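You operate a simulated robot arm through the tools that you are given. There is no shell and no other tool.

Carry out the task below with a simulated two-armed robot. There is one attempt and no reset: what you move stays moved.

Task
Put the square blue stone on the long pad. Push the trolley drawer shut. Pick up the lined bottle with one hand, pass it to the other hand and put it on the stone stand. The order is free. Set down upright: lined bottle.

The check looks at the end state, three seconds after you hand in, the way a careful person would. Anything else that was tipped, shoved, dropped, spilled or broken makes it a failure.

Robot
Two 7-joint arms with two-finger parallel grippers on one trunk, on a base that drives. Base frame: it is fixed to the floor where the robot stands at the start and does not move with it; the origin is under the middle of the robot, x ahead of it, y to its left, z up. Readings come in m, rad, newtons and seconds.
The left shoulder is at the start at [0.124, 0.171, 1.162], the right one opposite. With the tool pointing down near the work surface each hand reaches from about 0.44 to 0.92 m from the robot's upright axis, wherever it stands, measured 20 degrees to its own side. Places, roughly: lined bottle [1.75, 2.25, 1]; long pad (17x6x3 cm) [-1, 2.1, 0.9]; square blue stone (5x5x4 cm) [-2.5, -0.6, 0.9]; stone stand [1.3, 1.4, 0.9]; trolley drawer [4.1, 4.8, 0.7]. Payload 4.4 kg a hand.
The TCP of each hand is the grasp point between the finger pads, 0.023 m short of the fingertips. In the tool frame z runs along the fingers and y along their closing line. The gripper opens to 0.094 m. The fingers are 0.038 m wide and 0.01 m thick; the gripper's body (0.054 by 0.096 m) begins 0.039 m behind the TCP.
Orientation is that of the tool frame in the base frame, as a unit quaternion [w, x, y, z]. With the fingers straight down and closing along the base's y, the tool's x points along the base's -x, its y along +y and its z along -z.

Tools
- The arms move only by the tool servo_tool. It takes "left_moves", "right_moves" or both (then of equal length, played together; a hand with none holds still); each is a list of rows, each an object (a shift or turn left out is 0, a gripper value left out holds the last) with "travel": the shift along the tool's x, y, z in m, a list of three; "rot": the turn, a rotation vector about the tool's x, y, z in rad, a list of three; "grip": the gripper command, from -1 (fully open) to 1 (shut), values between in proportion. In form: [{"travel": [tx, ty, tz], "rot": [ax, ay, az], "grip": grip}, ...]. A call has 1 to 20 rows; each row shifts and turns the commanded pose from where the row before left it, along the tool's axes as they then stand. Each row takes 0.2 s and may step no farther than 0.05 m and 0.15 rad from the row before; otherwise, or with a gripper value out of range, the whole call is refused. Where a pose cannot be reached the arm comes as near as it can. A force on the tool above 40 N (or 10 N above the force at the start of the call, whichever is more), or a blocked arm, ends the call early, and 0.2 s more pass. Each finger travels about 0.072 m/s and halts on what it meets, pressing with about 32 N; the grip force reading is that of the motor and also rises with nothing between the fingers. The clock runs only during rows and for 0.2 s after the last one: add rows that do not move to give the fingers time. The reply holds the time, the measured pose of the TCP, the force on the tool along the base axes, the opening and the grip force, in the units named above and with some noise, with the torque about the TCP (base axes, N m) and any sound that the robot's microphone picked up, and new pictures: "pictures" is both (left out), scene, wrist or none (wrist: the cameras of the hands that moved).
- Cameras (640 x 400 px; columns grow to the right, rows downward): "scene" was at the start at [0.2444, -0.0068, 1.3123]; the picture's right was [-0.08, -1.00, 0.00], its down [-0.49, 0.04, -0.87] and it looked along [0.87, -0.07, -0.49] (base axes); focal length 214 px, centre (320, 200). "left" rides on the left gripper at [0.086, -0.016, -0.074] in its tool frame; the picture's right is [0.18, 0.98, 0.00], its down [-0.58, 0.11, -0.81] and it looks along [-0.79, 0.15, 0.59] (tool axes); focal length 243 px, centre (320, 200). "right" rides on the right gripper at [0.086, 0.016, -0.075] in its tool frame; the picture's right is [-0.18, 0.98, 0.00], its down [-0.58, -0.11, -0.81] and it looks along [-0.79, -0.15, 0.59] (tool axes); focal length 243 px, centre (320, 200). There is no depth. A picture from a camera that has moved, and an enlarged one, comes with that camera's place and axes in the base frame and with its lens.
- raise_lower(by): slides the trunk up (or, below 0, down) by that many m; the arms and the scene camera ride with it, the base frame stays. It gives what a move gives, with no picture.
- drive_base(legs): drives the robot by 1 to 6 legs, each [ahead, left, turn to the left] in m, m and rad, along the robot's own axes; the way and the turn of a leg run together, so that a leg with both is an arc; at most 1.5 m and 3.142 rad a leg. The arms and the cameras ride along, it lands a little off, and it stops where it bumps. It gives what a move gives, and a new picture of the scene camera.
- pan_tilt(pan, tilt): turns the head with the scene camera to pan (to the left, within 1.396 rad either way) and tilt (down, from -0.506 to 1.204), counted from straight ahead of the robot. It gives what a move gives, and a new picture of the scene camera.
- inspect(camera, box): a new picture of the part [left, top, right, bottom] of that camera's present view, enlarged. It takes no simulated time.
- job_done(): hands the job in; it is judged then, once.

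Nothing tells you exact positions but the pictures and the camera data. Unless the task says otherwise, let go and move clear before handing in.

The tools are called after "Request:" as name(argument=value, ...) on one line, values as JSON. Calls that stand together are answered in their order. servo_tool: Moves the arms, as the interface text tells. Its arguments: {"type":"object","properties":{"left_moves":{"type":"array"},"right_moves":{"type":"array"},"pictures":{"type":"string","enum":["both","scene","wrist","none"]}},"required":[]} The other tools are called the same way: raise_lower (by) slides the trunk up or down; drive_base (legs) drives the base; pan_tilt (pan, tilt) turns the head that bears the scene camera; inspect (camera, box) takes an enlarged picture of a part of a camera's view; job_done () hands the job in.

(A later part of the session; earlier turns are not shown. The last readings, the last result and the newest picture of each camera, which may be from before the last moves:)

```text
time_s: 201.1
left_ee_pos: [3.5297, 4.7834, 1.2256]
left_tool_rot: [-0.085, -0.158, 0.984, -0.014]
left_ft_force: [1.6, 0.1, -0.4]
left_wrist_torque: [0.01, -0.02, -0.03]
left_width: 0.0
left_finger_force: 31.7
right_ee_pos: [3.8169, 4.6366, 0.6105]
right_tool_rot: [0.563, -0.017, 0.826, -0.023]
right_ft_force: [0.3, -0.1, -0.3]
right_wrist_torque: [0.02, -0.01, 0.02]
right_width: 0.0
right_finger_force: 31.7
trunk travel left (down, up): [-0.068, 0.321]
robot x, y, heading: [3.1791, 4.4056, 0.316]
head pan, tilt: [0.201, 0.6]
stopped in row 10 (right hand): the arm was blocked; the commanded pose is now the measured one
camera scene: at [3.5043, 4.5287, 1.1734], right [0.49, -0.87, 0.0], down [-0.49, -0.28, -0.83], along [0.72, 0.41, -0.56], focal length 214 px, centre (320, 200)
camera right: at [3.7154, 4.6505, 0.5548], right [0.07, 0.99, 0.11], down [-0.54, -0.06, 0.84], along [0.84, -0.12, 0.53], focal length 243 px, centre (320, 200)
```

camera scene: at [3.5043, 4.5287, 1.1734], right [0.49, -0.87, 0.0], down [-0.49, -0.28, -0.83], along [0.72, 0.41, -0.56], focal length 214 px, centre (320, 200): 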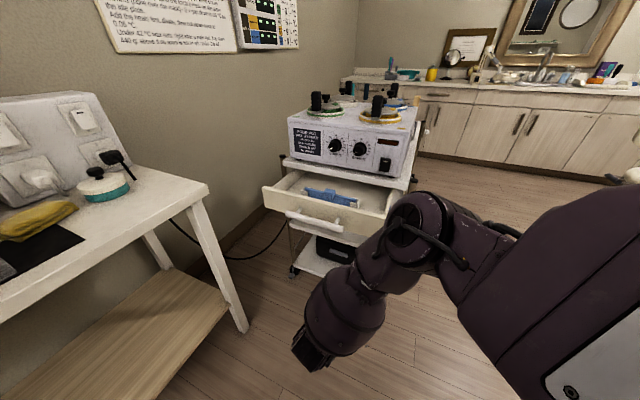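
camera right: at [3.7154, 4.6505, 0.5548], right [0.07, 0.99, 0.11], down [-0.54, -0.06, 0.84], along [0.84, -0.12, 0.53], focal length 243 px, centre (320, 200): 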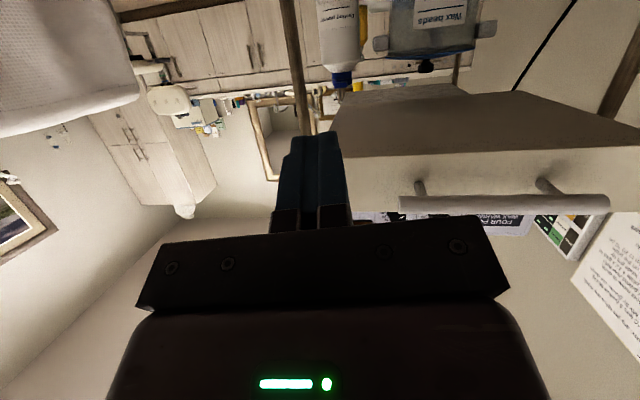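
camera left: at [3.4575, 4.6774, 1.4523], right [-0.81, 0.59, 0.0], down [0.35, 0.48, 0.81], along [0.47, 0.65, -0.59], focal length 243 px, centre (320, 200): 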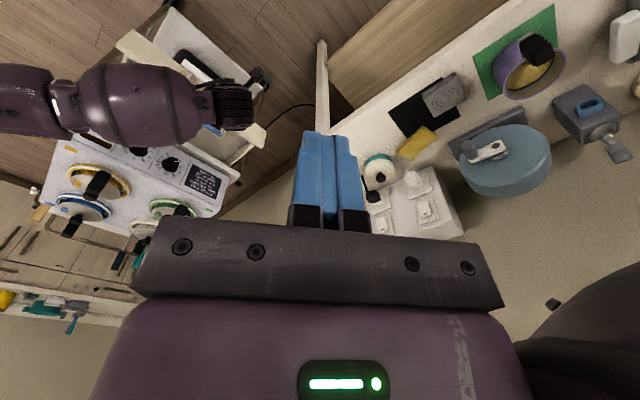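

The arm is at a joint limit in this folded posture, not touching anything. I'll back off, restore the trunk height, unfold the right arm to its normal posture, and then use the left arm from a position further south, where its elbow stays clear of the table.

Request:
drive_base(legs=[[-0.15, -0.1, 0]])

Request:
raise_lower(by=0.107)

Request:
pan_tilt(pan=0.0, tilt=0.7)

```text
time_s: 202.6
left_ee_pos: [3.4185, 4.6437, 1.2258]
left_tool_rot: [-0.085, -0.158, 0.984, -0.013]
left_ft_force: [-0.4, -0.6, 0.4]
left_wrist_torque: [0.02, -0.01, 0.03]
left_width: 0.0
left_finger_force: 32.2
right_ee_pos: [3.7064, 4.4967, 0.6124]
right_tool_rot: [0.564, -0.018, 0.825, -0.021]
right_ft_force: [0.5, 0.0, -0.3]
right_wrist_torque: [0.0, 0.0, -0.03]
right_width: 0.0002
right_finger_force: 32.1
trunk travel left (down, up): [-0.068, 0.321]
robot x, y, heading: [3.0679, 4.2608, 0.313]
head pan, tilt: [0.201, 0.6]
camera scene: at [3.3929, 4.3885, 1.1736], right [0.49, -0.87, 0.0], down [-0.49, -0.28, -0.83], along [0.72, 0.41, -0.56], focal length 214 px, centre (320, 200)
```

scene: 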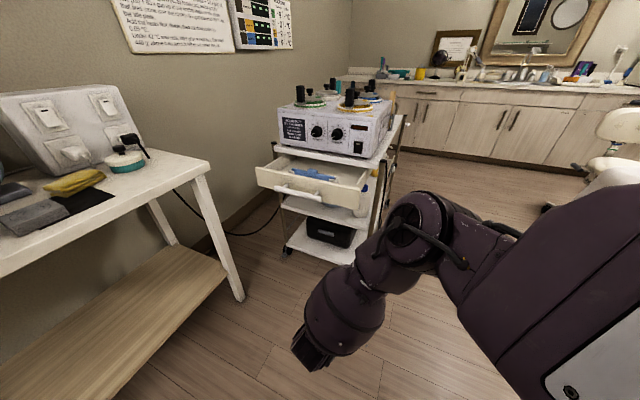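

```text
time_s: 204.0
left_ee_pos: [3.4211, 4.645, 1.3308]
left_tool_rot: [-0.087, -0.157, 0.984, -0.014]
left_ft_force: [-0.5, -0.3, -0.6]
left_wrist_torque: [-0.01, 0.03, -0.04]
left_width: 0.0002
left_finger_force: 31.8
right_ee_pos: [3.7056, 4.498, 0.7156]
right_tool_rot: [0.562, -0.019, 0.827, -0.022]
right_ft_force: [-0.2, 0.2, -0.8]
right_wrist_torque: [0.01, -0.01, -0.01]
right_width: 0.0002
right_finger_force: 32.2
trunk travel left (down, up): [-0.175, 0.214]
robot x, y, heading: [3.0709, 4.2659, 0.317]
head pan, tilt: [0.201, 0.6]
```

```text
time_s: 204.7
left_ee_pos: [3.4164, 4.6442, 1.3318]
left_tool_rot: [-0.084, -0.157, 0.984, -0.013]
left_ft_force: [-0.5, 0.6, -0.4]
left_wrist_torque: [-0.02, 0.01, 0.0]
left_width: 0.0
left_finger_force: 32.1
right_ee_pos: [3.7058, 4.498, 0.718]
right_tool_rot: [0.563, -0.017, 0.826, -0.023]
right_ft_force: [0.1, 0.6, 0.1]
right_wrist_torque: [0.0, -0.02, 0.03]
right_width: 0.0002
right_finger_force: 32.2
trunk travel left (down, up): [-0.175, 0.214]
robot x, y, heading: [3.0685, 4.2661, 0.319]
head pan, tilt: [0.0, 0.7]
camera scene: at [3.2955, 4.3384, 1.2959], right [0.31, -0.95, 0.0], down [-0.61, -0.2, -0.77], along [0.73, 0.24, -0.64], focal length 214 px, centre (320, 200)
```

scene: 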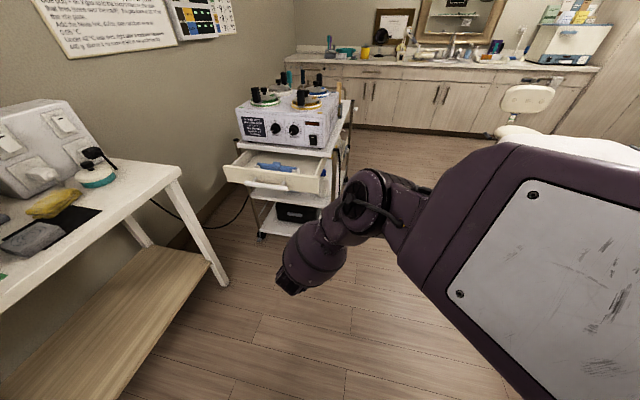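

Request:
servo_tool(right_moves=[{"travel": [-0.037, 0, -0.015]}, {"travel": [-0.037, 0, -0.015]}, {"rot": [0, 0.147, 0]}, {"rot": [0, 0.147, 0]}, {"rot": [0, 0.147, 0]}, {"rot": [0, 0.147, 0]}, {"rot": [0, 0.147, 0]}, {"rot": [0, 0.147, 0]}, {"rot": [0, 0.147, 0]}, {"rot": [0, 0.147, 0]}, {"rot": [0, 0, 0]}], pictures="scene")

```text
time_s: 207.1
left_ee_pos: [3.4186, 4.6428, 1.3318]
left_tool_rot: [-0.084, -0.158, 0.984, -0.013]
left_ft_force: [-0.5, -0.8, 0.4]
left_wrist_torque: [0.03, 0.0, 0.02]
left_width: 0.0
left_finger_force: 31.7
right_ee_pos: [3.7045, 4.5031, 0.7983]
right_tool_rot: [0.009, -0.002, 1.0, -0.028]
right_ft_force: [0.1, 0.0, -0.6]
right_wrist_torque: [0.01, 0.0, 0.0]
right_width: 0.0
right_finger_force: 31.9
trunk travel left (down, up): [-0.175, 0.214]
robot x, y, heading: [3.0674, 4.2614, 0.315]
head pan, tilt: [0.0, 0.7]
camera scene: at [3.2954, 4.3385, 1.296], right [0.31, -0.95, 0.0], down [-0.61, -0.2, -0.77], along [0.73, 0.24, -0.64], focal length 214 px, centre (320, 200)
```

scene: 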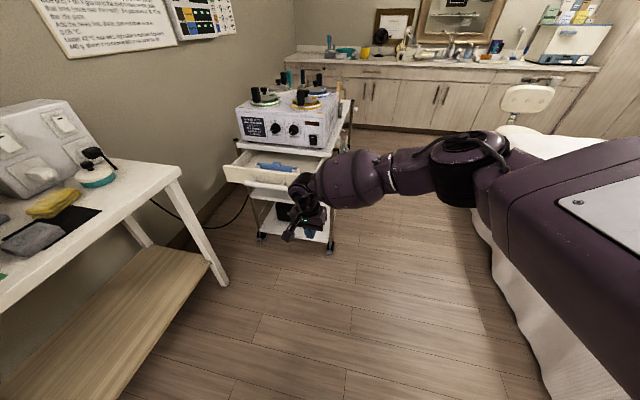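

The right arm is unfolded again. I'll lift it to its neutral place, level the left hand, and move the base to about (3.4, 4.2) with heading 0.5 for the left-arm push.

Request:
servo_tool(left_moves=[{"rot": [0, -0.083, 0]}, {"rot": [0, -0.083, 0]}, {"rot": [0, 0, 0]}, {"rot": [0, 0, 0]}, {"rot": [0, 0, 0]}, {"rot": [0, 0, 0]}, {"rot": [0, 0, 0]}, {"rot": [0, 0, 0]}, {"rot": [0, 0, 0]}, {"rot": [0, 0, 0]}, {"rot": [0, 0, 0]}, {"rot": [0, 0, 0]}, {"rot": [0, 0, 0]}], right_moves=[{"travel": [0, 0, -0.05]}, {"travel": [0, 0, -0.05]}, {"travel": [0, 0, -0.05]}, {"travel": [0, 0, -0.05]}, {"travel": [0.0094, -0.0441, -0.02]}, {"travel": [0.0094, -0.0441, -0.02]}, {"travel": [0.0094, -0.0441, -0.02]}, {"travel": [0.0094, -0.0441, -0.02]}, {"travel": [0.0094, -0.0441, -0.02]}, {"travel": [0.0094, -0.0441, -0.02]}, {"travel": [0.0094, -0.0441, -0.02], "rot": [0, 0, -0.1]}, {"travel": [0, 0, -0.04], "rot": [0, 0, -0.1]}, {"travel": [0, 0, 0], "rot": [0, 0, -0.1]}], pictures="scene")

```text
time_s: 209.9
left_ee_pos: [3.4175, 4.6433, 1.3328]
left_tool_rot: [-0.003, -0.157, 0.988, -0.001]
left_ft_force: [0.6, -0.1, -0.2]
left_wrist_torque: [-0.03, -0.01, -0.02]
left_width: 0.0001
left_finger_force: 31.8
right_ee_pos: [3.6322, 4.2143, 1.193]
right_tool_rot: [0.006, -0.152, 0.988, -0.03]
right_ft_force: [-0.7, 0.3, -0.3]
right_wrist_torque: [0.0, 0.01, 0.01]
right_width: 0.0001
right_finger_force: 32.2
trunk travel left (down, up): [-0.175, 0.214]
robot x, y, heading: [3.064, 4.2656, 0.315]
head pan, tilt: [0.0, 0.7]
camera scene: at [3.2958, 4.3375, 1.2959], right [0.31, -0.95, 0.0], down [-0.61, -0.2, -0.77], along [0.73, 0.24, -0.64], focal length 214 px, centre (320, 200)
```

scene: 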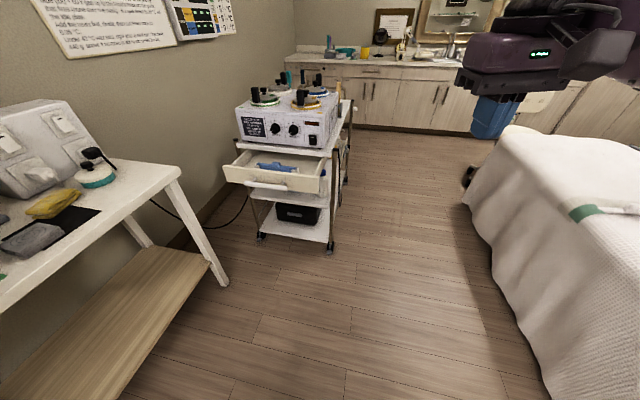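

Request:
drive_base(legs=[[0.274, -0.179, 0.185]])

Request:
pan_tilt(pan=0.1, tilt=0.7)

Request:
inspect(camera="scene", box=[200, 100, 440, 290])

```text
time_s: 212.1
left_ee_pos: [3.6635, 4.646, 1.332]
left_tool_rot: [-0.002, -0.249, 0.969, -0.001]
left_ft_force: [-0.2, 0.1, 0.7]
left_wrist_torque: [-0.03, 0.01, 0.01]
left_width: 0.0
left_finger_force: 31.8
right_ee_pos: [3.9522, 4.2642, 1.1933]
right_tool_rot: [0.009, -0.243, 0.97, -0.029]
right_ft_force: [0.3, -0.4, -0.4]
right_wrist_torque: [-0.03, 0.0, -0.02]
right_width: 0.0002
right_finger_force: 31.5
trunk travel left (down, up): [-0.175, 0.214]
robot x, y, heading: [3.3872, 4.2099, 0.5]
head pan, tilt: [0.0, 0.7]
camera scene: at [3.5991, 4.3238, 1.2959], right [0.48, -0.88, 0.0], down [-0.56, -0.31, -0.76], along [0.67, 0.37, -0.64], focal length 214 px, centre (320, 200)
```

scene: 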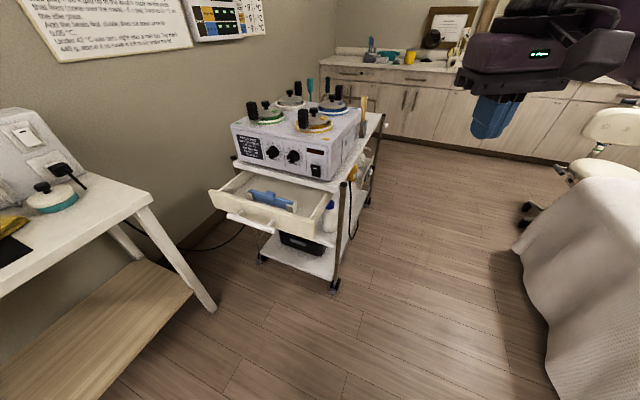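

```text
time_s: 212.8
left_ee_pos: [3.6632, 4.6467, 1.3323]
left_tool_rot: [-0.003, -0.248, 0.969, -0.001]
left_ft_force: [0.2, -0.1, 0.5]
left_wrist_torque: [-0.02, 0.01, 0.01]
left_width: 0.0
left_finger_force: 32.1
right_ee_pos: [3.9527, 4.2649, 1.1931]
right_tool_rot: [0.009, -0.241, 0.97, -0.029]
right_ft_force: [-0.1, -0.5, 0.2]
right_wrist_torque: [0.03, -0.02, 0.02]
right_width: 0.0001
right_finger_force: 31.7
trunk travel left (down, up): [-0.175, 0.214]
robot x, y, heading: [3.3908, 4.2131, 0.499]
head pan, tilt: [0.099, 0.7]
camera scene: at [3.5944, 4.3311, 1.2958], right [0.57, -0.82, 0.0], down [-0.53, -0.36, -0.76], along [0.63, 0.43, -0.64], focal length 214 px, centre (320, 200)
```

scene: 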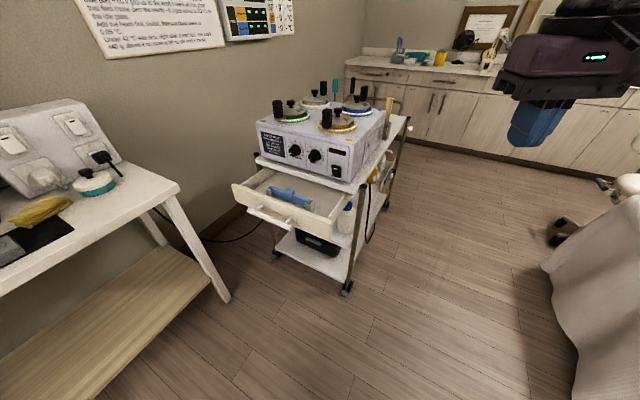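

```text
2.11 times, centred on (320, 195) of scene
camera zoom: at [3.5944, 4.3311, 1.2958], right [0.57, -0.82, 0.0], down [-0.53, -0.36, -0.76], along [0.63, 0.43, -0.64], focal length 452 px, centre (320, 210)
```

zoom: 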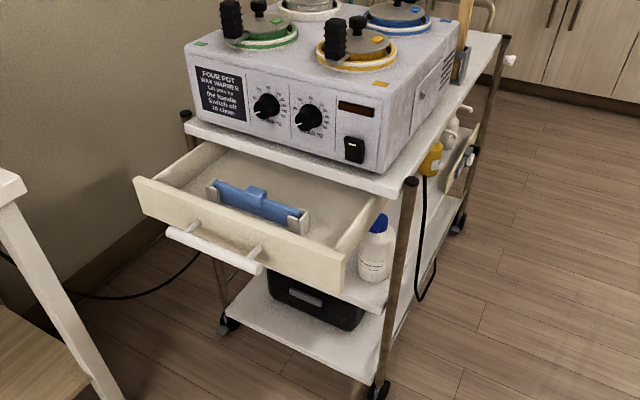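

The drawer handle is confirmed at about (3.965, 4.815, 0.712). I'll bring the left hand over in front of it, tilted 0.5 rad forward, and descend part of the way.

Request:
servo_tool(left_moves=[{"rot": [0, 0, 0.127]}, {"rot": [0, 0, 0.127]}, {"rot": [0, 0, 0.126]}, {"travel": [-0.032, 0.0214, 0]}, {"travel": [-0.032, 0.0214, 0]}, {"travel": [-0.032, 0.0214, 0]}, {"travel": [-0.032, 0.0214, 0]}, {"travel": [-0.032, 0.0214, 0]}, {"travel": [-0.032, 0.0214, 0]}, {"rot": [0, -0.125, 0]}, {"rot": [0, -0.125, 0]}, {"rot": [0, -0.125, 0]}, {"rot": [0, -0.125, 0]}, {"travel": [0.0216, 0, 0.0395]}, {"travel": [0.0216, 0, 0.0395]}, {"travel": [0.0216, 0, 0.0395]}, {"travel": [0.0216, 0, 0.0395]}, {"travel": [0.0216, 0, 0.0395]}, {"travel": [0.0216, 0, 0.0395]}, {"travel": [0, 0, 0]}], pictures="both")

```text
time_s: 217.0
left_ee_pos: [3.8368, 4.7958, 1.0605]
left_tool_rot: [0.245, -0.06, 0.967, 0.014]
left_ft_force: [0.6, 0.7, 0.4]
left_wrist_torque: [0.0, -0.04, -0.02]
left_width: 0.0001
left_finger_force: 31.7
right_ee_pos: [3.9516, 4.2645, 1.1946]
right_tool_rot: [0.01, -0.242, 0.97, -0.029]
right_ft_force: [-0.1, -0.2, 0.7]
right_wrist_torque: [-0.01, 0.0, 0.01]
right_width: 0.0002
right_finger_force: 32.4
trunk travel left (down, up): [-0.175, 0.214]
robot x, y, heading: [3.3887, 4.2105, 0.5]
head pan, tilt: [0.099, 0.7]
camera scene: at [3.594, 4.3306, 1.2961], right [0.57, -0.82, 0.0], down [-0.53, -0.36, -0.77], along [0.63, 0.43, -0.64], focal length 214 px, centre (320, 200)
camera left: at [3.727, 4.766, 1.0859], right [-0.28, 0.96, -0.09], down [0.11, 0.13, 0.99], along [0.95, 0.27, -0.14], focal length 243 px, centre (320, 200)
```

scene: 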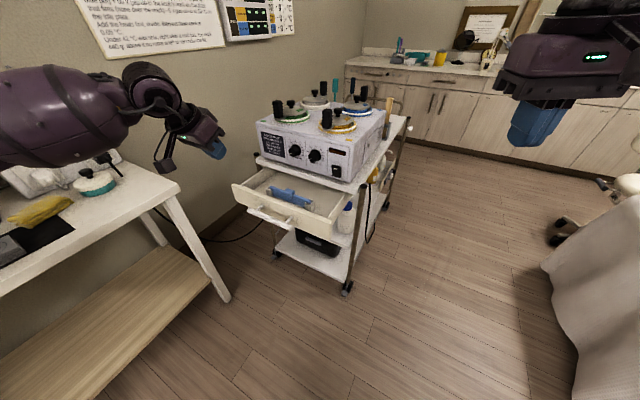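
left: 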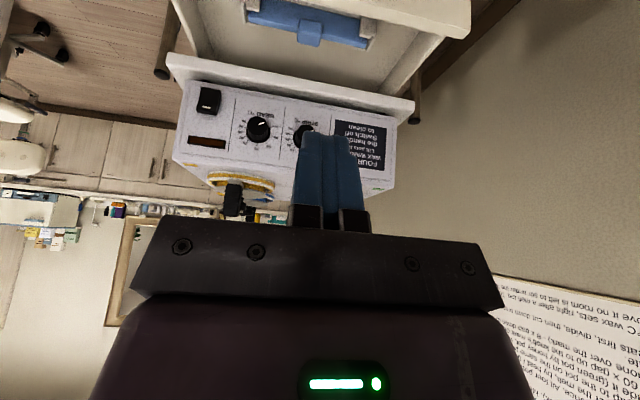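

Request:
servo_tool(left_moves=[{"travel": [0.0235, 0, 0.043]}, {"travel": [0.0235, 0, 0.043]}, {"travel": [0.0235, 0, 0.043]}, {"travel": [0.0235, 0, 0.043]}, {"travel": [0, 0, 0]}], pictures="both")

```text
time_s: 218.2
left_ee_pos: [3.8357, 4.7961, 0.864]
left_tool_rot: [0.245, -0.06, 0.968, 0.013]
left_ft_force: [-0.5, 0.0, 1.2]
left_wrist_torque: [-0.04, -0.01, -0.01]
left_width: 0.0001
left_finger_force: 32.0
right_ee_pos: [3.9518, 4.2645, 1.193]
right_tool_rot: [0.01, -0.242, 0.97, -0.029]
right_ft_force: [0.1, -0.7, 0.5]
right_wrist_torque: [0.02, 0.0, 0.04]
right_width: 0.0
right_finger_force: 32.0
trunk travel left (down, up): [-0.175, 0.214]
robot x, y, heading: [3.3921, 4.2091, 0.5]
head pan, tilt: [0.099, 0.7]
camera scene: at [3.5939, 4.3307, 1.2962], right [0.57, -0.82, 0.0], down [-0.53, -0.36, -0.77], along [0.63, 0.43, -0.64], focal length 214 px, centre (320, 200)
camera left: at [3.7259, 4.7674, 0.8897], right [-0.28, 0.96, -0.09], down [0.11, 0.13, 0.99], along [0.95, 0.27, -0.14], focal length 243 px, centre (320, 200)
```

scene: 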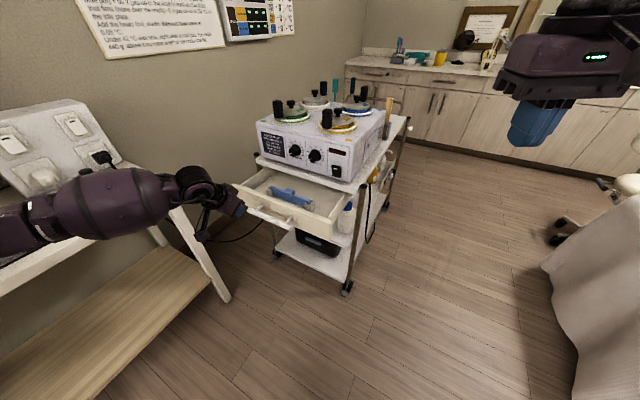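
left: 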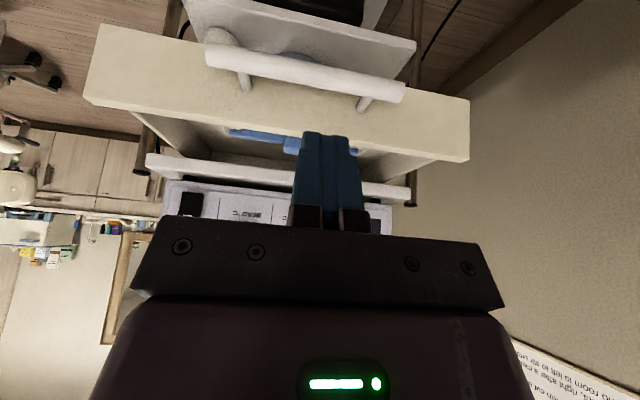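

Request:
servo_tool(left_moves=[{"travel": [0.0235, 0, 0.043]}, {"travel": [0.0235, 0, 0.043]}, {"travel": [0.0235, 0, 0.043]}, {"travel": [0, 0, 0]}], pictures="both")

```text
time_s: 219.2
left_ee_pos: [3.8343, 4.7984, 0.7187]
left_tool_rot: [0.245, -0.06, 0.968, 0.014]
left_ft_force: [-0.4, 0.0, 0.8]
left_wrist_torque: [0.03, 0.04, -0.01]
left_width: 0.0
left_finger_force: 32.0
right_ee_pos: [3.9513, 4.2652, 1.1941]
right_tool_rot: [0.01, -0.242, 0.97, -0.029]
right_ft_force: [-0.3, -0.7, -0.2]
right_wrist_torque: [0.01, -0.01, -0.01]
right_width: 0.0
right_finger_force: 32.2
trunk travel left (down, up): [-0.175, 0.214]
robot x, y, heading: [3.3904, 4.2105, 0.497]
head pan, tilt: [0.099, 0.7]
camera scene: at [3.5938, 4.3308, 1.2962], right [0.57, -0.82, 0.0], down [-0.53, -0.36, -0.77], along [0.63, 0.43, -0.64], focal length 214 px, centre (320, 200)
camera left: at [3.7257, 4.7686, 0.7431], right [-0.28, 0.96, -0.09], down [0.11, 0.13, 0.99], along [0.95, 0.27, -0.14], focal length 243 px, centre (320, 200)
```

scene: 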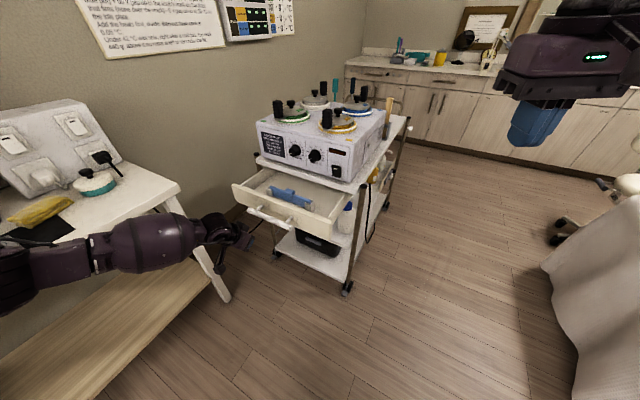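
left: 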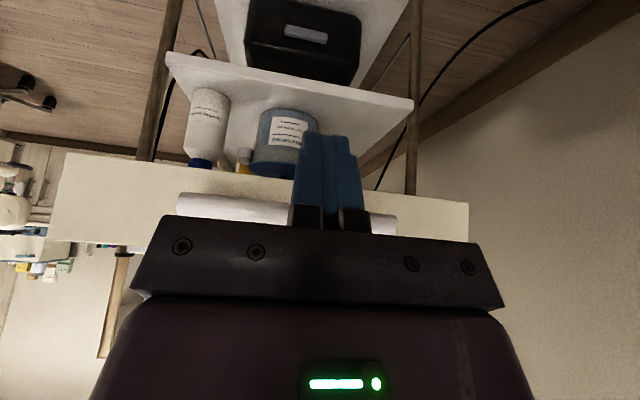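

The fingers are level with the handle and centred on it. Now I'll push forward along the trolley's axis in small steps, watching the force.

Request:
servo_tool(left_moves=[{"travel": [-0.0263, 0, 0.0144]}, {"travel": [-0.0263, 0, 0.0144]}, {"travel": [-0.0263, 0, 0.0144]}, {"travel": [-0.0263, 0, 0.0144]}, {"travel": [0, 0, 0]}], pictures="both")

```text
time_s: 220.4
left_ee_pos: [3.9528, 4.8121, 0.7178]
left_tool_rot: [0.244, -0.06, 0.968, 0.014]
left_ft_force: [-0.3, -0.1, -0.2]
left_wrist_torque: [0.03, 0.02, -0.01]
left_width: 0.0001
left_finger_force: 31.8
right_ee_pos: [3.9509, 4.2667, 1.1937]
right_tool_rot: [0.008, -0.241, 0.97, -0.029]
right_ft_force: [0.6, -0.2, -1.1]
right_wrist_torque: [-0.03, 0.01, 0.0]
right_width: 0.0
right_finger_force: 32.0
trunk travel left (down, up): [-0.175, 0.214]
robot x, y, heading: [3.3859, 4.2085, 0.501]
head pan, tilt: [0.099, 0.7]
camera scene: at [3.5939, 4.3312, 1.296], right [0.57, -0.82, 0.0], down [-0.53, -0.36, -0.77], along [0.63, 0.43, -0.64], focal length 214 px, centre (320, 200)
camera left: at [3.8442, 4.7813, 0.7426], right [-0.28, 0.96, -0.09], down [0.11, 0.13, 0.99], along [0.95, 0.27, -0.14], focal length 243 px, centre (320, 200)
```

scene: 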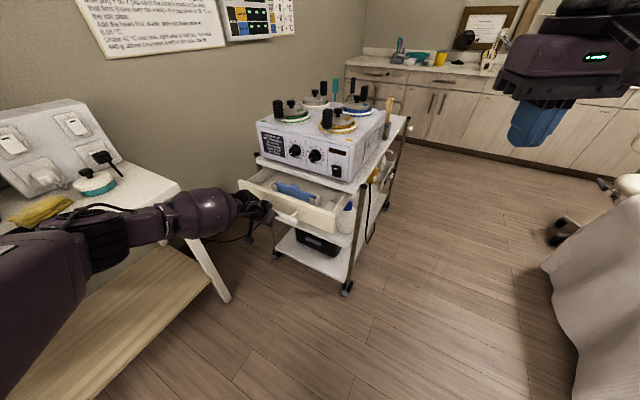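
left: 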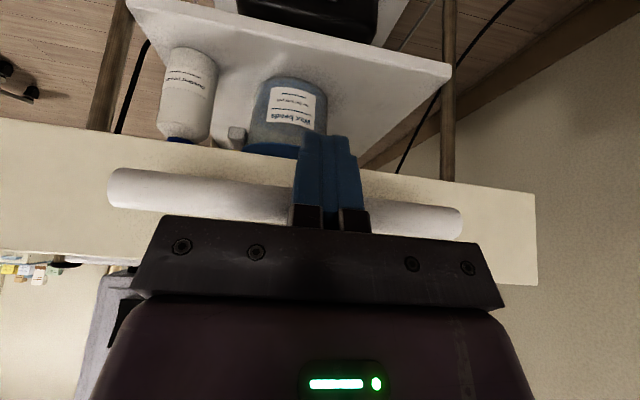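

The drawer has begun to slide with almost no force. I'll continue.

Request:
servo_tool(left_moves=[{"travel": [-0.022, 0, 0.012]}, {"travel": [-0.022, 0, 0.012]}, {"travel": [-0.022, 0, 0.012]}, {"travel": [-0.022, 0, 0.012]}, {"travel": [0, 0, 0]}], pictures="both")

Request:
inspect(camera="scene", box=[200, 100, 440, 290])

```text
time_s: 221.6
left_ee_pos: [3.9994, 4.8167, 0.7178]
left_tool_rot: [0.244, -0.061, 0.968, 0.014]
left_ft_force: [0.2, -0.4, 0.3]
left_wrist_torque: [0.01, 0.01, -0.01]
left_width: 0.0
left_finger_force: 31.9
left hand out of reach, approached as far as the arm can: row 2, 3, 4
right_ee_pos: [3.9537, 4.2646, 1.1928]
right_tool_rot: [0.009, -0.242, 0.97, -0.03]
right_ft_force: [0.0, -0.1, 0.3]
right_wrist_torque: [-0.03, 0.02, 0.02]
right_width: 0.0
right_finger_force: 31.8
trunk travel left (down, up): [-0.175, 0.214]
robot x, y, heading: [3.3848, 4.2089, 0.502]
head pan, tilt: [0.099, 0.7]
camera scene: at [3.5952, 4.3312, 1.2957], right [0.57, -0.82, 0.0], down [-0.53, -0.36, -0.76], along [0.63, 0.43, -0.64], focal length 214 px, centre (320, 200)
camera left: at [3.8905, 4.7877, 0.7423], right [-0.28, 0.96, -0.09], down [0.11, 0.13, 0.99], along [0.95, 0.27, -0.14], focal length 243 px, centre (320, 200)
```

scene: 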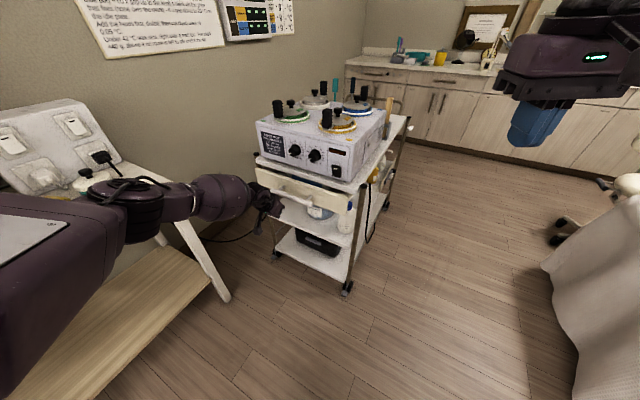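
left: 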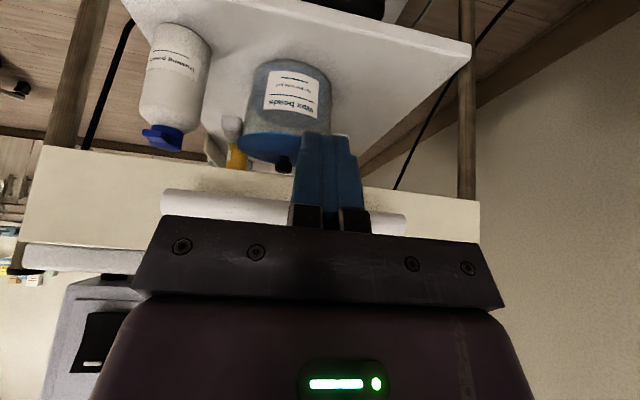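

```text
2.11 times, centred on (320, 195) of scene
camera zoom: at [3.5952, 4.3312, 1.2957], right [0.57, -0.82, 0.0], down [-0.53, -0.36, -0.76], along [0.63, 0.43, -0.64], focal length 452 px, centre (320, 210)
```

zoom: 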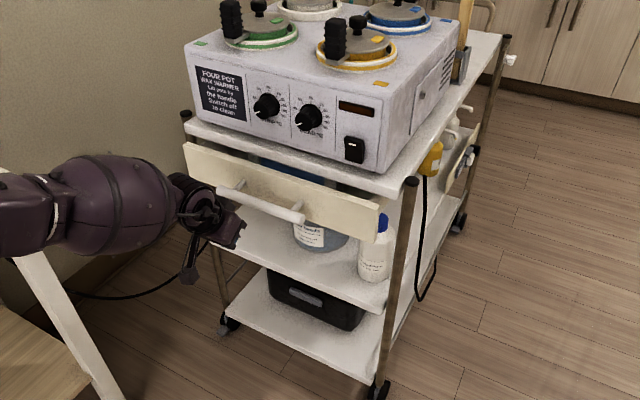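

The drawer slid to within a few centimetres of closed, and my arm is at its reach limit. I'll draw the hand back a little, move the base forward, then finish the push.

Request:
servo_tool(left_moves=[{"travel": [0.0263, 0, -0.0144]}, {"travel": [0.0263, 0, -0.0144]}, {"travel": [0.0263, 0, -0.0144]}, {"travel": [0.0263, 0, -0.0144]}, {"travel": [0, 0, 0]}], pictures="none")

Request:
drive_base(legs=[[0.132, -0.072, 0]])

Request:
inspect(camera="left", box=[0, 0, 640, 400])

```text
time_s: 222.8
left_ee_pos: [3.8794, 4.801, 0.7172]
left_tool_rot: [0.244, -0.06, 0.968, 0.013]
left_ft_force: [-0.9, 0.1, 0.3]
left_wrist_torque: [-0.01, -0.01, 0.0]
left_width: 0.0
left_finger_force: 32.4
right_ee_pos: [3.9524, 4.2642, 1.1936]
right_tool_rot: [0.008, -0.242, 0.97, -0.029]
right_ft_force: [0.6, -0.1, 0.6]
right_wrist_torque: [0.02, -0.01, 0.01]
right_width: 0.0001
right_finger_force: 32.0
trunk travel left (down, up): [-0.175, 0.214]
robot x, y, heading: [3.3903, 4.204, 0.504]
head pan, tilt: [0.099, 0.7]
```

```text
time_s: 224.2
left_ee_pos: [4.0316, 4.8022, 0.7168]
left_tool_rot: [0.244, -0.059, 0.968, 0.014]
left_ft_force: [0.9, -0.2, 0.1]
left_wrist_torque: [0.05, 0.03, 0.02]
left_width: 0.0
left_finger_force: 31.8
right_ee_pos: [4.1045, 4.2652, 1.1937]
right_tool_rot: [0.009, -0.241, 0.97, -0.03]
right_ft_force: [0.8, 0.3, -0.6]
right_wrist_torque: [0.02, 0.02, 0.0]
right_width: 0.0003
right_finger_force: 31.8
trunk travel left (down, up): [-0.175, 0.214]
robot x, y, heading: [3.5382, 4.2114, 0.5]
head pan, tilt: [0.099, 0.7]
camera scene: at [3.7467, 4.3318, 1.2958], right [0.56, -0.83, 0.0], down [-0.53, -0.36, -0.76], along [0.63, 0.43, -0.64], focal length 214 px, centre (320, 200)
```

scene: 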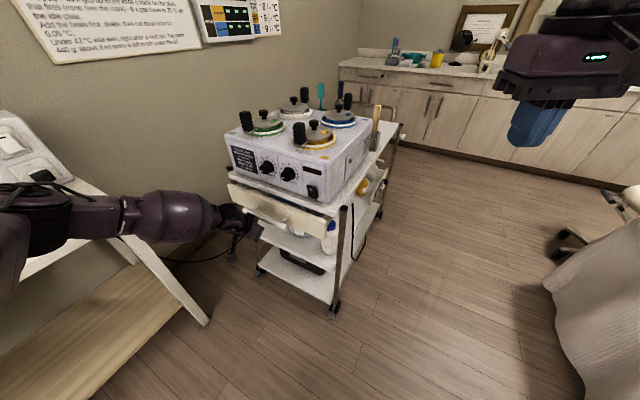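

```text
1.00 times, centred on (320, 200) of left (not enlarged: the box is as wide or as high as the picture)
camera zoom: at [3.9228, 4.773, 0.7428], right [-0.28, 0.96, -0.09], down [0.12, 0.13, 0.99], along [0.95, 0.27, -0.15], focal length 243 px, centre (320, 200)
```

zoom: 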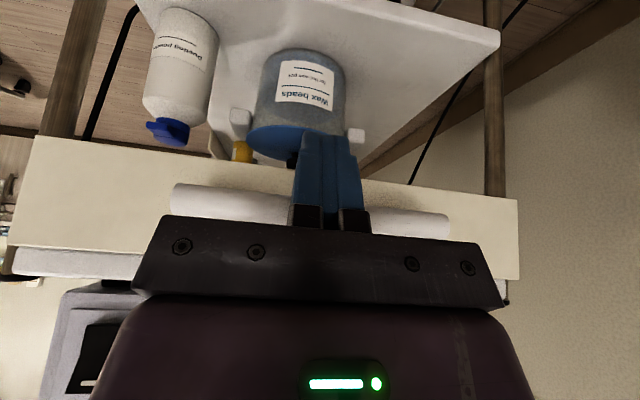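

The handle is now at about x≈4.107, roughly 4–5 cm from flush. I'll push slowly: first to contact, then in 1 cm steps.

Request:
servo_tool(left_moves=[{"travel": [-0.0176, 0, 0.0096]}, {"travel": [-0.0176, 0, 0.0096]}, {"travel": [-0.0088, 0, 0.0048]}, {"travel": [-0.0088, 0, 0.0048]}, {"travel": [0, 0, 0]}], pictures="both")

Request:
inspect(camera="scene", box=[190, 90, 400, 270])

```text
time_s: 225.4
left_ee_pos: [4.0928, 4.8102, 0.7177]
left_tool_rot: [0.245, -0.059, 0.968, 0.014]
left_ft_force: [-0.8, -0.1, -1.0]
left_wrist_torque: [-0.03, 0.0, -0.03]
left_width: 0.0001
left_finger_force: 32.0
right_ee_pos: [4.1031, 4.2647, 1.1937]
right_tool_rot: [0.009, -0.241, 0.97, -0.03]
right_ft_force: [0.8, 0.1, 0.2]
right_wrist_torque: [0.02, -0.04, 0.0]
right_width: 0.0
right_finger_force: 32.1
trunk travel left (down, up): [-0.175, 0.214]
robot x, y, heading: [3.5429, 4.2078, 0.497]
head pan, tilt: [0.099, 0.7]
camera scene: at [3.7458, 4.332, 1.2959], right [0.56, -0.83, 0.0], down [-0.53, -0.36, -0.77], along [0.63, 0.43, -0.64], focal length 214 px, centre (320, 200)
camera left: at [3.9831, 4.7801, 0.7431], right [-0.28, 0.96, -0.09], down [0.11, 0.13, 0.99], along [0.95, 0.27, -0.14], focal length 243 px, centre (320, 200)
```

scene: 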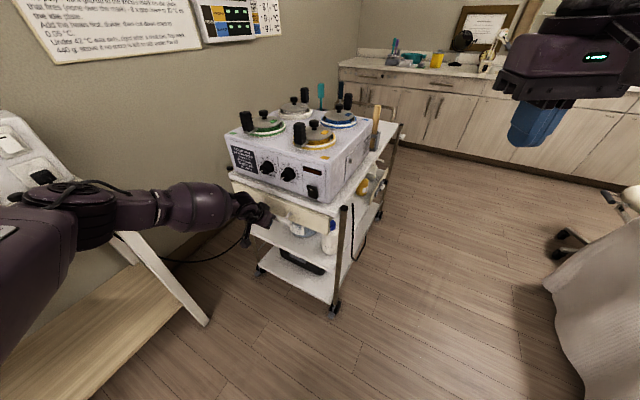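
left: 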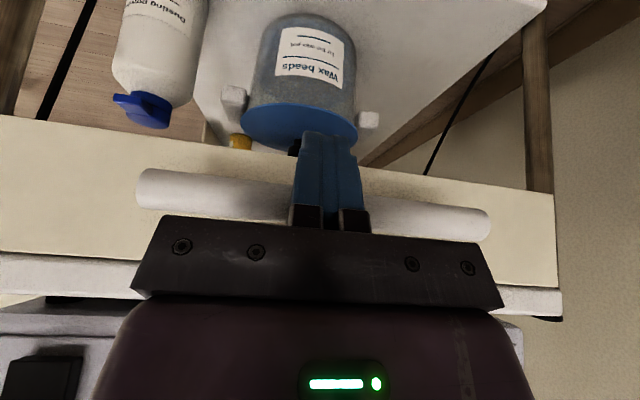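

```text
2.22 times, centred on (295, 180) of scene
camera zoom: at [3.7458, 4.332, 1.2959], right [0.56, -0.83, 0.0], down [-0.53, -0.36, -0.77], along [0.63, 0.43, -0.64], focal length 477 px, centre (376, 244)
```

zoom: 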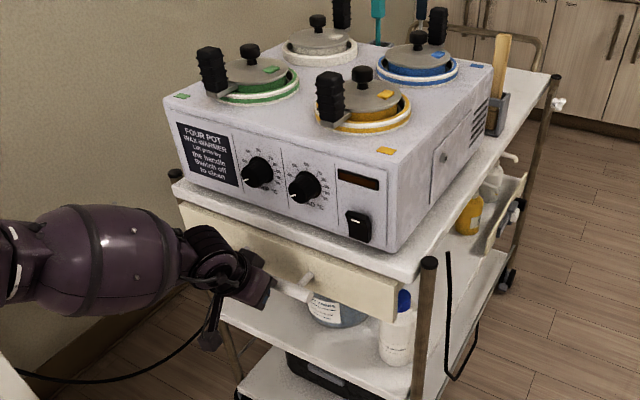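

Request:
servo_tool(left_moves=[{"travel": [-0.0088, 0, 0.0048]}, {"travel": [-0.0088, 0, 0.0048]}, {"travel": [0, 0, 0]}], pictures="both")

Request:
inspect(camera="scene", box=[190, 90, 400, 270])

```text
time_s: 226.2
left_ee_pos: [4.1117, 4.8118, 0.7171]
left_tool_rot: [0.244, -0.059, 0.968, 0.013]
left_ft_force: [-0.5, -0.2, -0.5]
left_wrist_torque: [0.03, 0.01, 0.0]
left_width: 0.0
left_finger_force: 32.0
right_ee_pos: [4.1046, 4.2662, 1.1929]
right_tool_rot: [0.009, -0.241, 0.97, -0.029]
right_ft_force: [-0.5, 0.4, 0.2]
right_wrist_torque: [-0.03, -0.01, -0.02]
right_width: 0.0
right_finger_force: 31.8
trunk travel left (down, up): [-0.175, 0.214]
robot x, y, heading: [3.5372, 4.2088, 0.498]
head pan, tilt: [0.099, 0.7]
camera scene: at [3.7458, 4.332, 1.2959], right [0.56, -0.83, 0.0], down [-0.53, -0.36, -0.77], along [0.63, 0.43, -0.64], focal length 214 px, centre (320, 200)
camera left: at [4.0018, 4.7827, 0.7428], right [-0.28, 0.96, -0.09], down [0.11, 0.13, 0.99], along [0.95, 0.27, -0.14], focal length 243 px, centre (320, 200)
```

scene: 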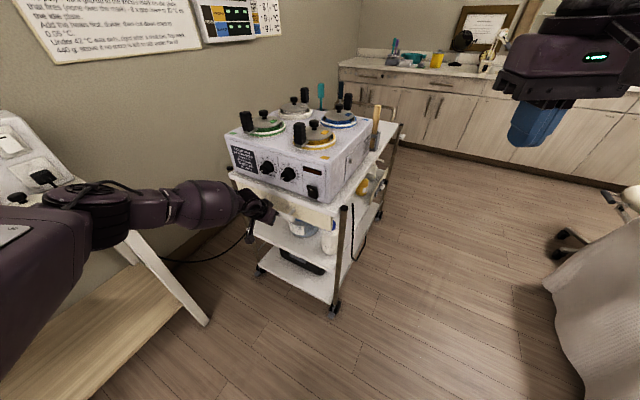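
left: 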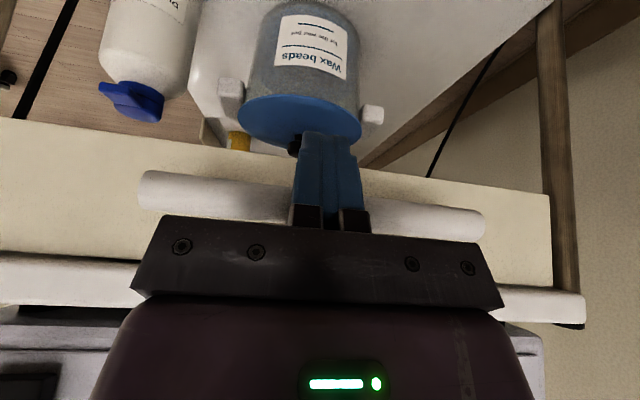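

```text
2.22 times, centred on (295, 180) of scene
camera zoom: at [3.7458, 4.332, 1.2959], right [0.56, -0.83, 0.0], down [-0.53, -0.36, -0.77], along [0.63, 0.43, -0.64], focal length 477 px, centre (376, 244)
```

zoom: 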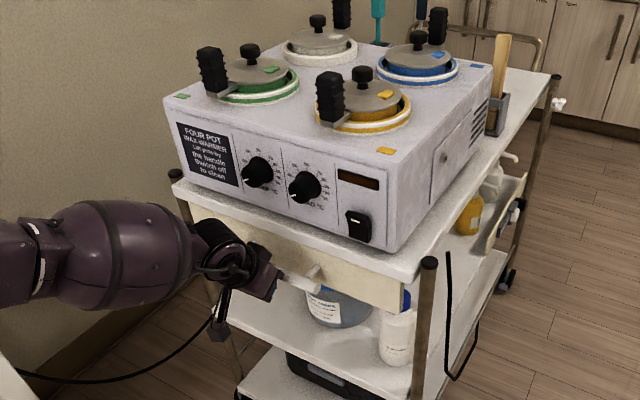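

Still almost no resistance, so the drawer isn't at its stop yet. Continuing in small steps.

Request:
servo_tool(left_moves=[{"travel": [-0.0088, 0, 0.0048]}, {"travel": [0, 0, 0]}], pictures="none")

Request:
servo_tool(left_moves=[{"travel": [-0.0088, 0, 0.0048]}, {"travel": [0, 0, 0]}], pictures="wrist")

Request:
inspect(camera="scene", box=[190, 90, 400, 270])

```text
time_s: 226.8
left_ee_pos: [4.1164, 4.8142, 0.7116]
left_tool_rot: [0.239, -0.06, 0.969, 0.014]
left_ft_force: [0.4, 0.0, -0.5]
left_wrist_torque: [0.01, -0.03, 0.0]
left_width: 0.0
left_finger_force: 32.0
right_ee_pos: [4.1034, 4.2677, 1.1921]
right_tool_rot: [0.008, -0.242, 0.97, -0.03]
right_ft_force: [0.3, 0.1, -0.8]
right_wrist_torque: [-0.03, 0.02, -0.02]
right_width: 0.0
right_finger_force: 31.8
trunk travel left (down, up): [-0.175, 0.214]
robot x, y, heading: [3.543, 4.2098, 0.504]
head pan, tilt: [0.099, 0.7]
stopped in row 2 (left hand): the force on the tool passed its limit at 40 N (the readings are from after the stop); the commanded pose is now the measured one
```

```text
time_s: 227.3
left_ee_pos: [4.1193, 4.817, 0.7058]
left_tool_rot: [0.232, -0.061, 0.971, 0.013]
left_ft_force: [-3.5, -0.5, 0.0]
left_wrist_torque: [-0.01, -0.05, -0.08]
left_width: 0.0
left_finger_force: 31.8
right_ee_pos: [4.1035, 4.2675, 1.1925]
right_tool_rot: [0.009, -0.243, 0.97, -0.029]
right_ft_force: [0.2, 0.4, -0.6]
right_wrist_torque: [0.02, 0.01, 0.0]
right_width: 0.0001
right_finger_force: 32.3
trunk travel left (down, up): [-0.175, 0.214]
robot x, y, heading: [3.5376, 4.2104, 0.503]
head pan, tilt: [0.099, 0.7]
stopped in row 2 (left hand): the force on the tool passed its limit at 42 N (the readings are from after the stop); the commanded pose is now the measured one
camera left: at [4.0101, 4.7865, 0.7345], right [-0.29, 0.95, -0.08], down [0.14, 0.13, 0.98], along [0.95, 0.27, -0.17], focal length 243 px, centre (320, 200)
```

left: 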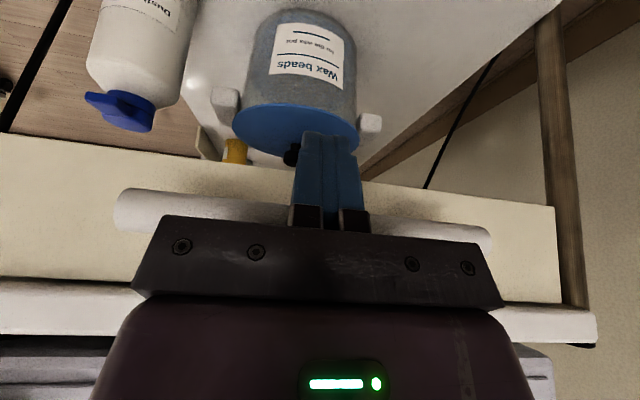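

```text
2.22 times, centred on (295, 180) of scene
camera zoom: at [3.745, 4.3328, 1.2955], right [0.57, -0.82, 0.0], down [-0.53, -0.37, -0.76], along [0.63, 0.43, -0.64], focal length 477 px, centre (376, 244)
```

zoom: 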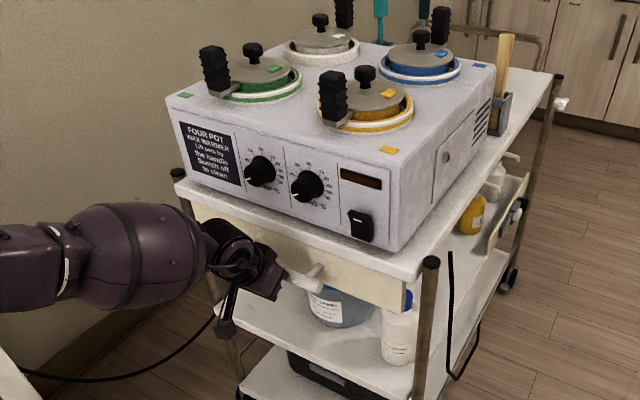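

The push force reached 40 N twice, so the drawer is at its stop. I'll back the hand off and inspect the drawer.

Request:
servo_tool(left_moves=[{"travel": [0.0263, 0, -0.0144]}, {"travel": [0.0263, 0, -0.0144]}, {"travel": [0.0263, 0, -0.0144]}, {"travel": [0.0263, 0, -0.0144]}, {"travel": [0.0263, 0, -0.0144]}, {"travel": [-0.0235, 0, -0.043]}, {"travel": [-0.0235, 0, -0.043]}, {"travel": [-0.0235, 0, -0.043]}, {"travel": [-0.0235, 0, -0.043]}, {"travel": [0, 0, 0]}], pictures="both")

Request:
inspect(camera="scene", box=[190, 90, 400, 270])

```text
time_s: 229.5
left_ee_pos: [3.9764, 4.7964, 0.9077]
left_tool_rot: [0.233, -0.062, 0.971, 0.015]
left_ft_force: [1.3, 0.2, 0.2]
left_wrist_torque: [-0.01, 0.01, 0.04]
left_width: 0.0
left_finger_force: 32.0
right_ee_pos: [4.1029, 4.2668, 1.1926]
right_tool_rot: [0.009, -0.243, 0.969, -0.029]
right_ft_force: [-0.4, 0.3, 0.0]
right_wrist_torque: [-0.03, 0.03, 0.02]
right_width: 0.0001
right_finger_force: 31.7
trunk travel left (down, up): [-0.175, 0.214]
robot x, y, heading: [3.5424, 4.2082, 0.502]
head pan, tilt: [0.099, 0.7]
camera scene: at [3.7446, 4.3327, 1.2956], right [0.57, -0.82, 0.0], down [-0.53, -0.37, -0.76], along [0.63, 0.43, -0.64], focal length 214 px, centre (320, 200)
camera left: at [3.8676, 4.7672, 0.9358], right [-0.28, 0.95, -0.09], down [0.14, 0.13, 0.98], along [0.95, 0.27, -0.17], focal length 243 px, centre (320, 200)
```

scene: 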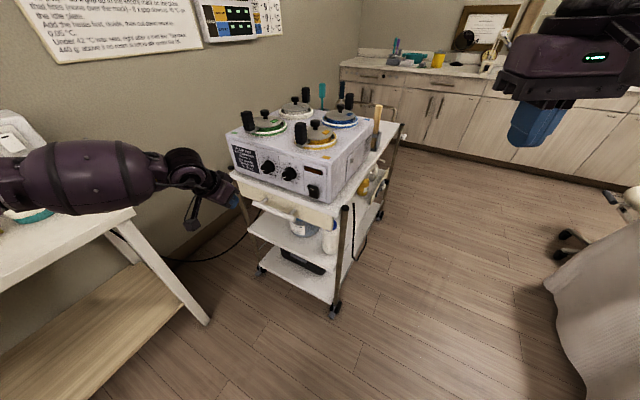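
left: 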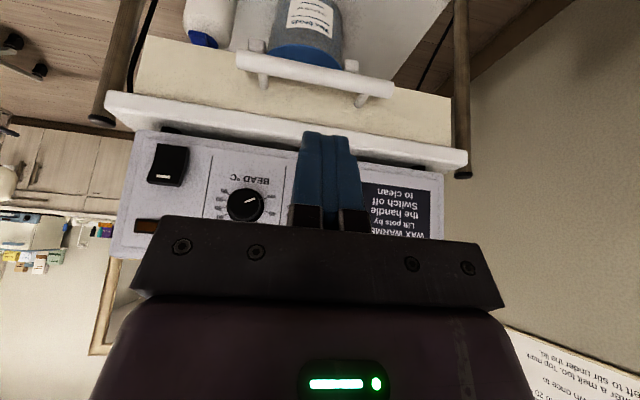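

```text
2.22 times, centred on (295, 180) of scene
camera zoom: at [3.7446, 4.3327, 1.2956], right [0.57, -0.82, 0.0], down [-0.53, -0.37, -0.76], along [0.63, 0.43, -0.64], focal length 477 px, centre (376, 244)
```

zoom: 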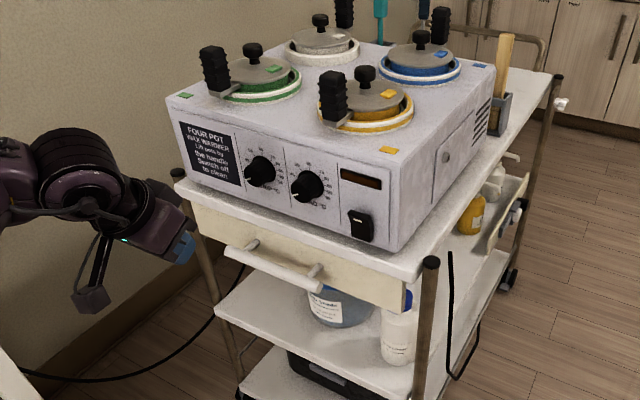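

The drawer is shut flush. I'll restore the left arm to a neutral posture and then go look at the cabinet on the room's west side for the lined bottle.

Request:
servo_tool(left_moves=[{"travel": [-0.0235, 0, -0.043]}, {"travel": [-0.0235, 0, -0.043]}, {"travel": [-0.0235, 0, -0.043]}, {"travel": [-0.0235, 0, -0.043]}, {"travel": [-0.0235, 0, -0.043]}, {"rot": [0, 0.12, 0]}, {"rot": [0, 0.12, 0]}, {"rot": [0, 0.12, 0]}, {"rot": [0, 0.115, 0]}, {"travel": [0.0354, -0.026, 0]}, {"travel": [0.0354, -0.026, 0]}, {"travel": [0.0354, -0.026, 0]}, {"travel": [0.0354, -0.026, 0]}, {"travel": [0.0354, -0.026, 0]}, {"rot": [0, 0, -0.126]}, {"rot": [0, 0, -0.126]}, {"rot": [0, 0, -0.126]}, {"travel": [0, 0, 0]}], pictures="none")

Request:
drive_base(legs=[[-0.3, 0, 0], [0, 0, -2.2]])

Request:
pan_tilt(pan=-0.6, tilt=0.3)

```text
time_s: 233.3
left_ee_pos: [3.8238, 4.6468, 1.1532]
left_tool_rot: [-0.002, -0.25, 0.968, -0.001]
left_ft_force: [-0.6, -0.7, 0.4]
left_wrist_torque: [0.03, 0.01, 0.0]
left_width: 0.0
left_finger_force: 32.3
right_ee_pos: [4.1021, 4.2672, 1.1936]
right_tool_rot: [0.009, -0.242, 0.97, -0.029]
right_ft_force: [-0.6, 0.0, -0.1]
right_wrist_torque: [-0.01, 0.0, 0.02]
right_width: 0.0
right_finger_force: 32.1
trunk travel left (down, up): [-0.175, 0.214]
robot x, y, heading: [3.5389, 4.206, 0.501]
head pan, tilt: [0.099, 0.7]
```

```text
time_s: 240.6
left_ee_pos: [3.4642, 3.5779, 1.1545]
left_tool_rot: [-0.001, 0.75, 0.662, 0.001]
left_ft_force: [0.6, 0.0, -0.5]
left_wrist_torque: [-0.01, 0.02, 0.0]
left_width: 0.0
left_finger_force: 31.8
right_ee_pos: [2.9931, 3.5765, 1.1933]
right_tool_rot: [-0.021, 0.753, 0.657, -0.022]
right_ft_force: [0.8, -0.1, -0.7]
right_wrist_torque: [0.01, 0.0, 0.02]
right_width: 0.0001
right_finger_force: 32.0
trunk travel left (down, up): [-0.175, 0.214]
robot x, y, heading: [3.2747, 4.0662, -1.693]
head pan, tilt: [0.099, 0.7]
camera scene: at [3.2563, 3.8283, 1.2959], right [-1.0, 0.02, 0.0], down [0.01, 0.64, -0.76], along [-0.02, -0.76, -0.64], focal length 214 px, centre (320, 200)
```

scene: 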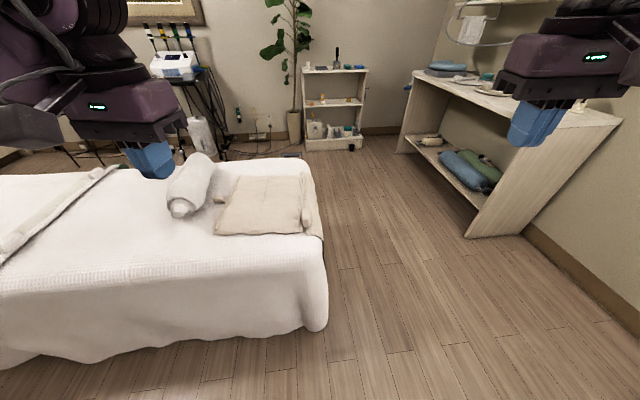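

```text
time_s: 241.6
left_ee_pos: [3.4644, 3.5787, 1.1539]
left_tool_rot: [-0.002, 0.749, 0.662, 0.002]
left_ft_force: [0.3, -0.2, 0.0]
left_wrist_torque: [0.01, 0.01, 0.02]
left_width: 0.0002
left_finger_force: 31.9
right_ee_pos: [2.9927, 3.5743, 1.1933]
right_tool_rot: [-0.021, 0.753, 0.658, -0.022]
right_ft_force: [-0.6, -0.8, 0.4]
right_wrist_torque: [-0.02, 0.01, 0.0]
right_width: 0.0
right_finger_force: 31.6
trunk travel left (down, up): [-0.175, 0.214]
robot x, y, heading: [3.2749, 4.0651, -1.69]
head pan, tilt: [-0.6, 0.3]
camera scene: at [3.1967, 3.8431, 1.3319], right [-0.75, 0.66, 0.0], down [0.2, 0.22, -0.96], along [-0.63, -0.72, -0.3], focal length 214 px, centre (320, 200)
```

scene: 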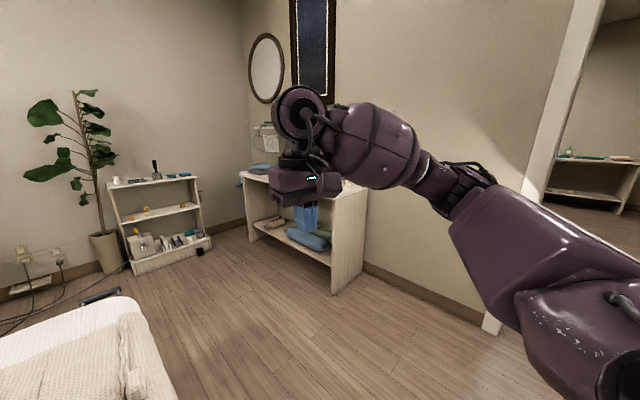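

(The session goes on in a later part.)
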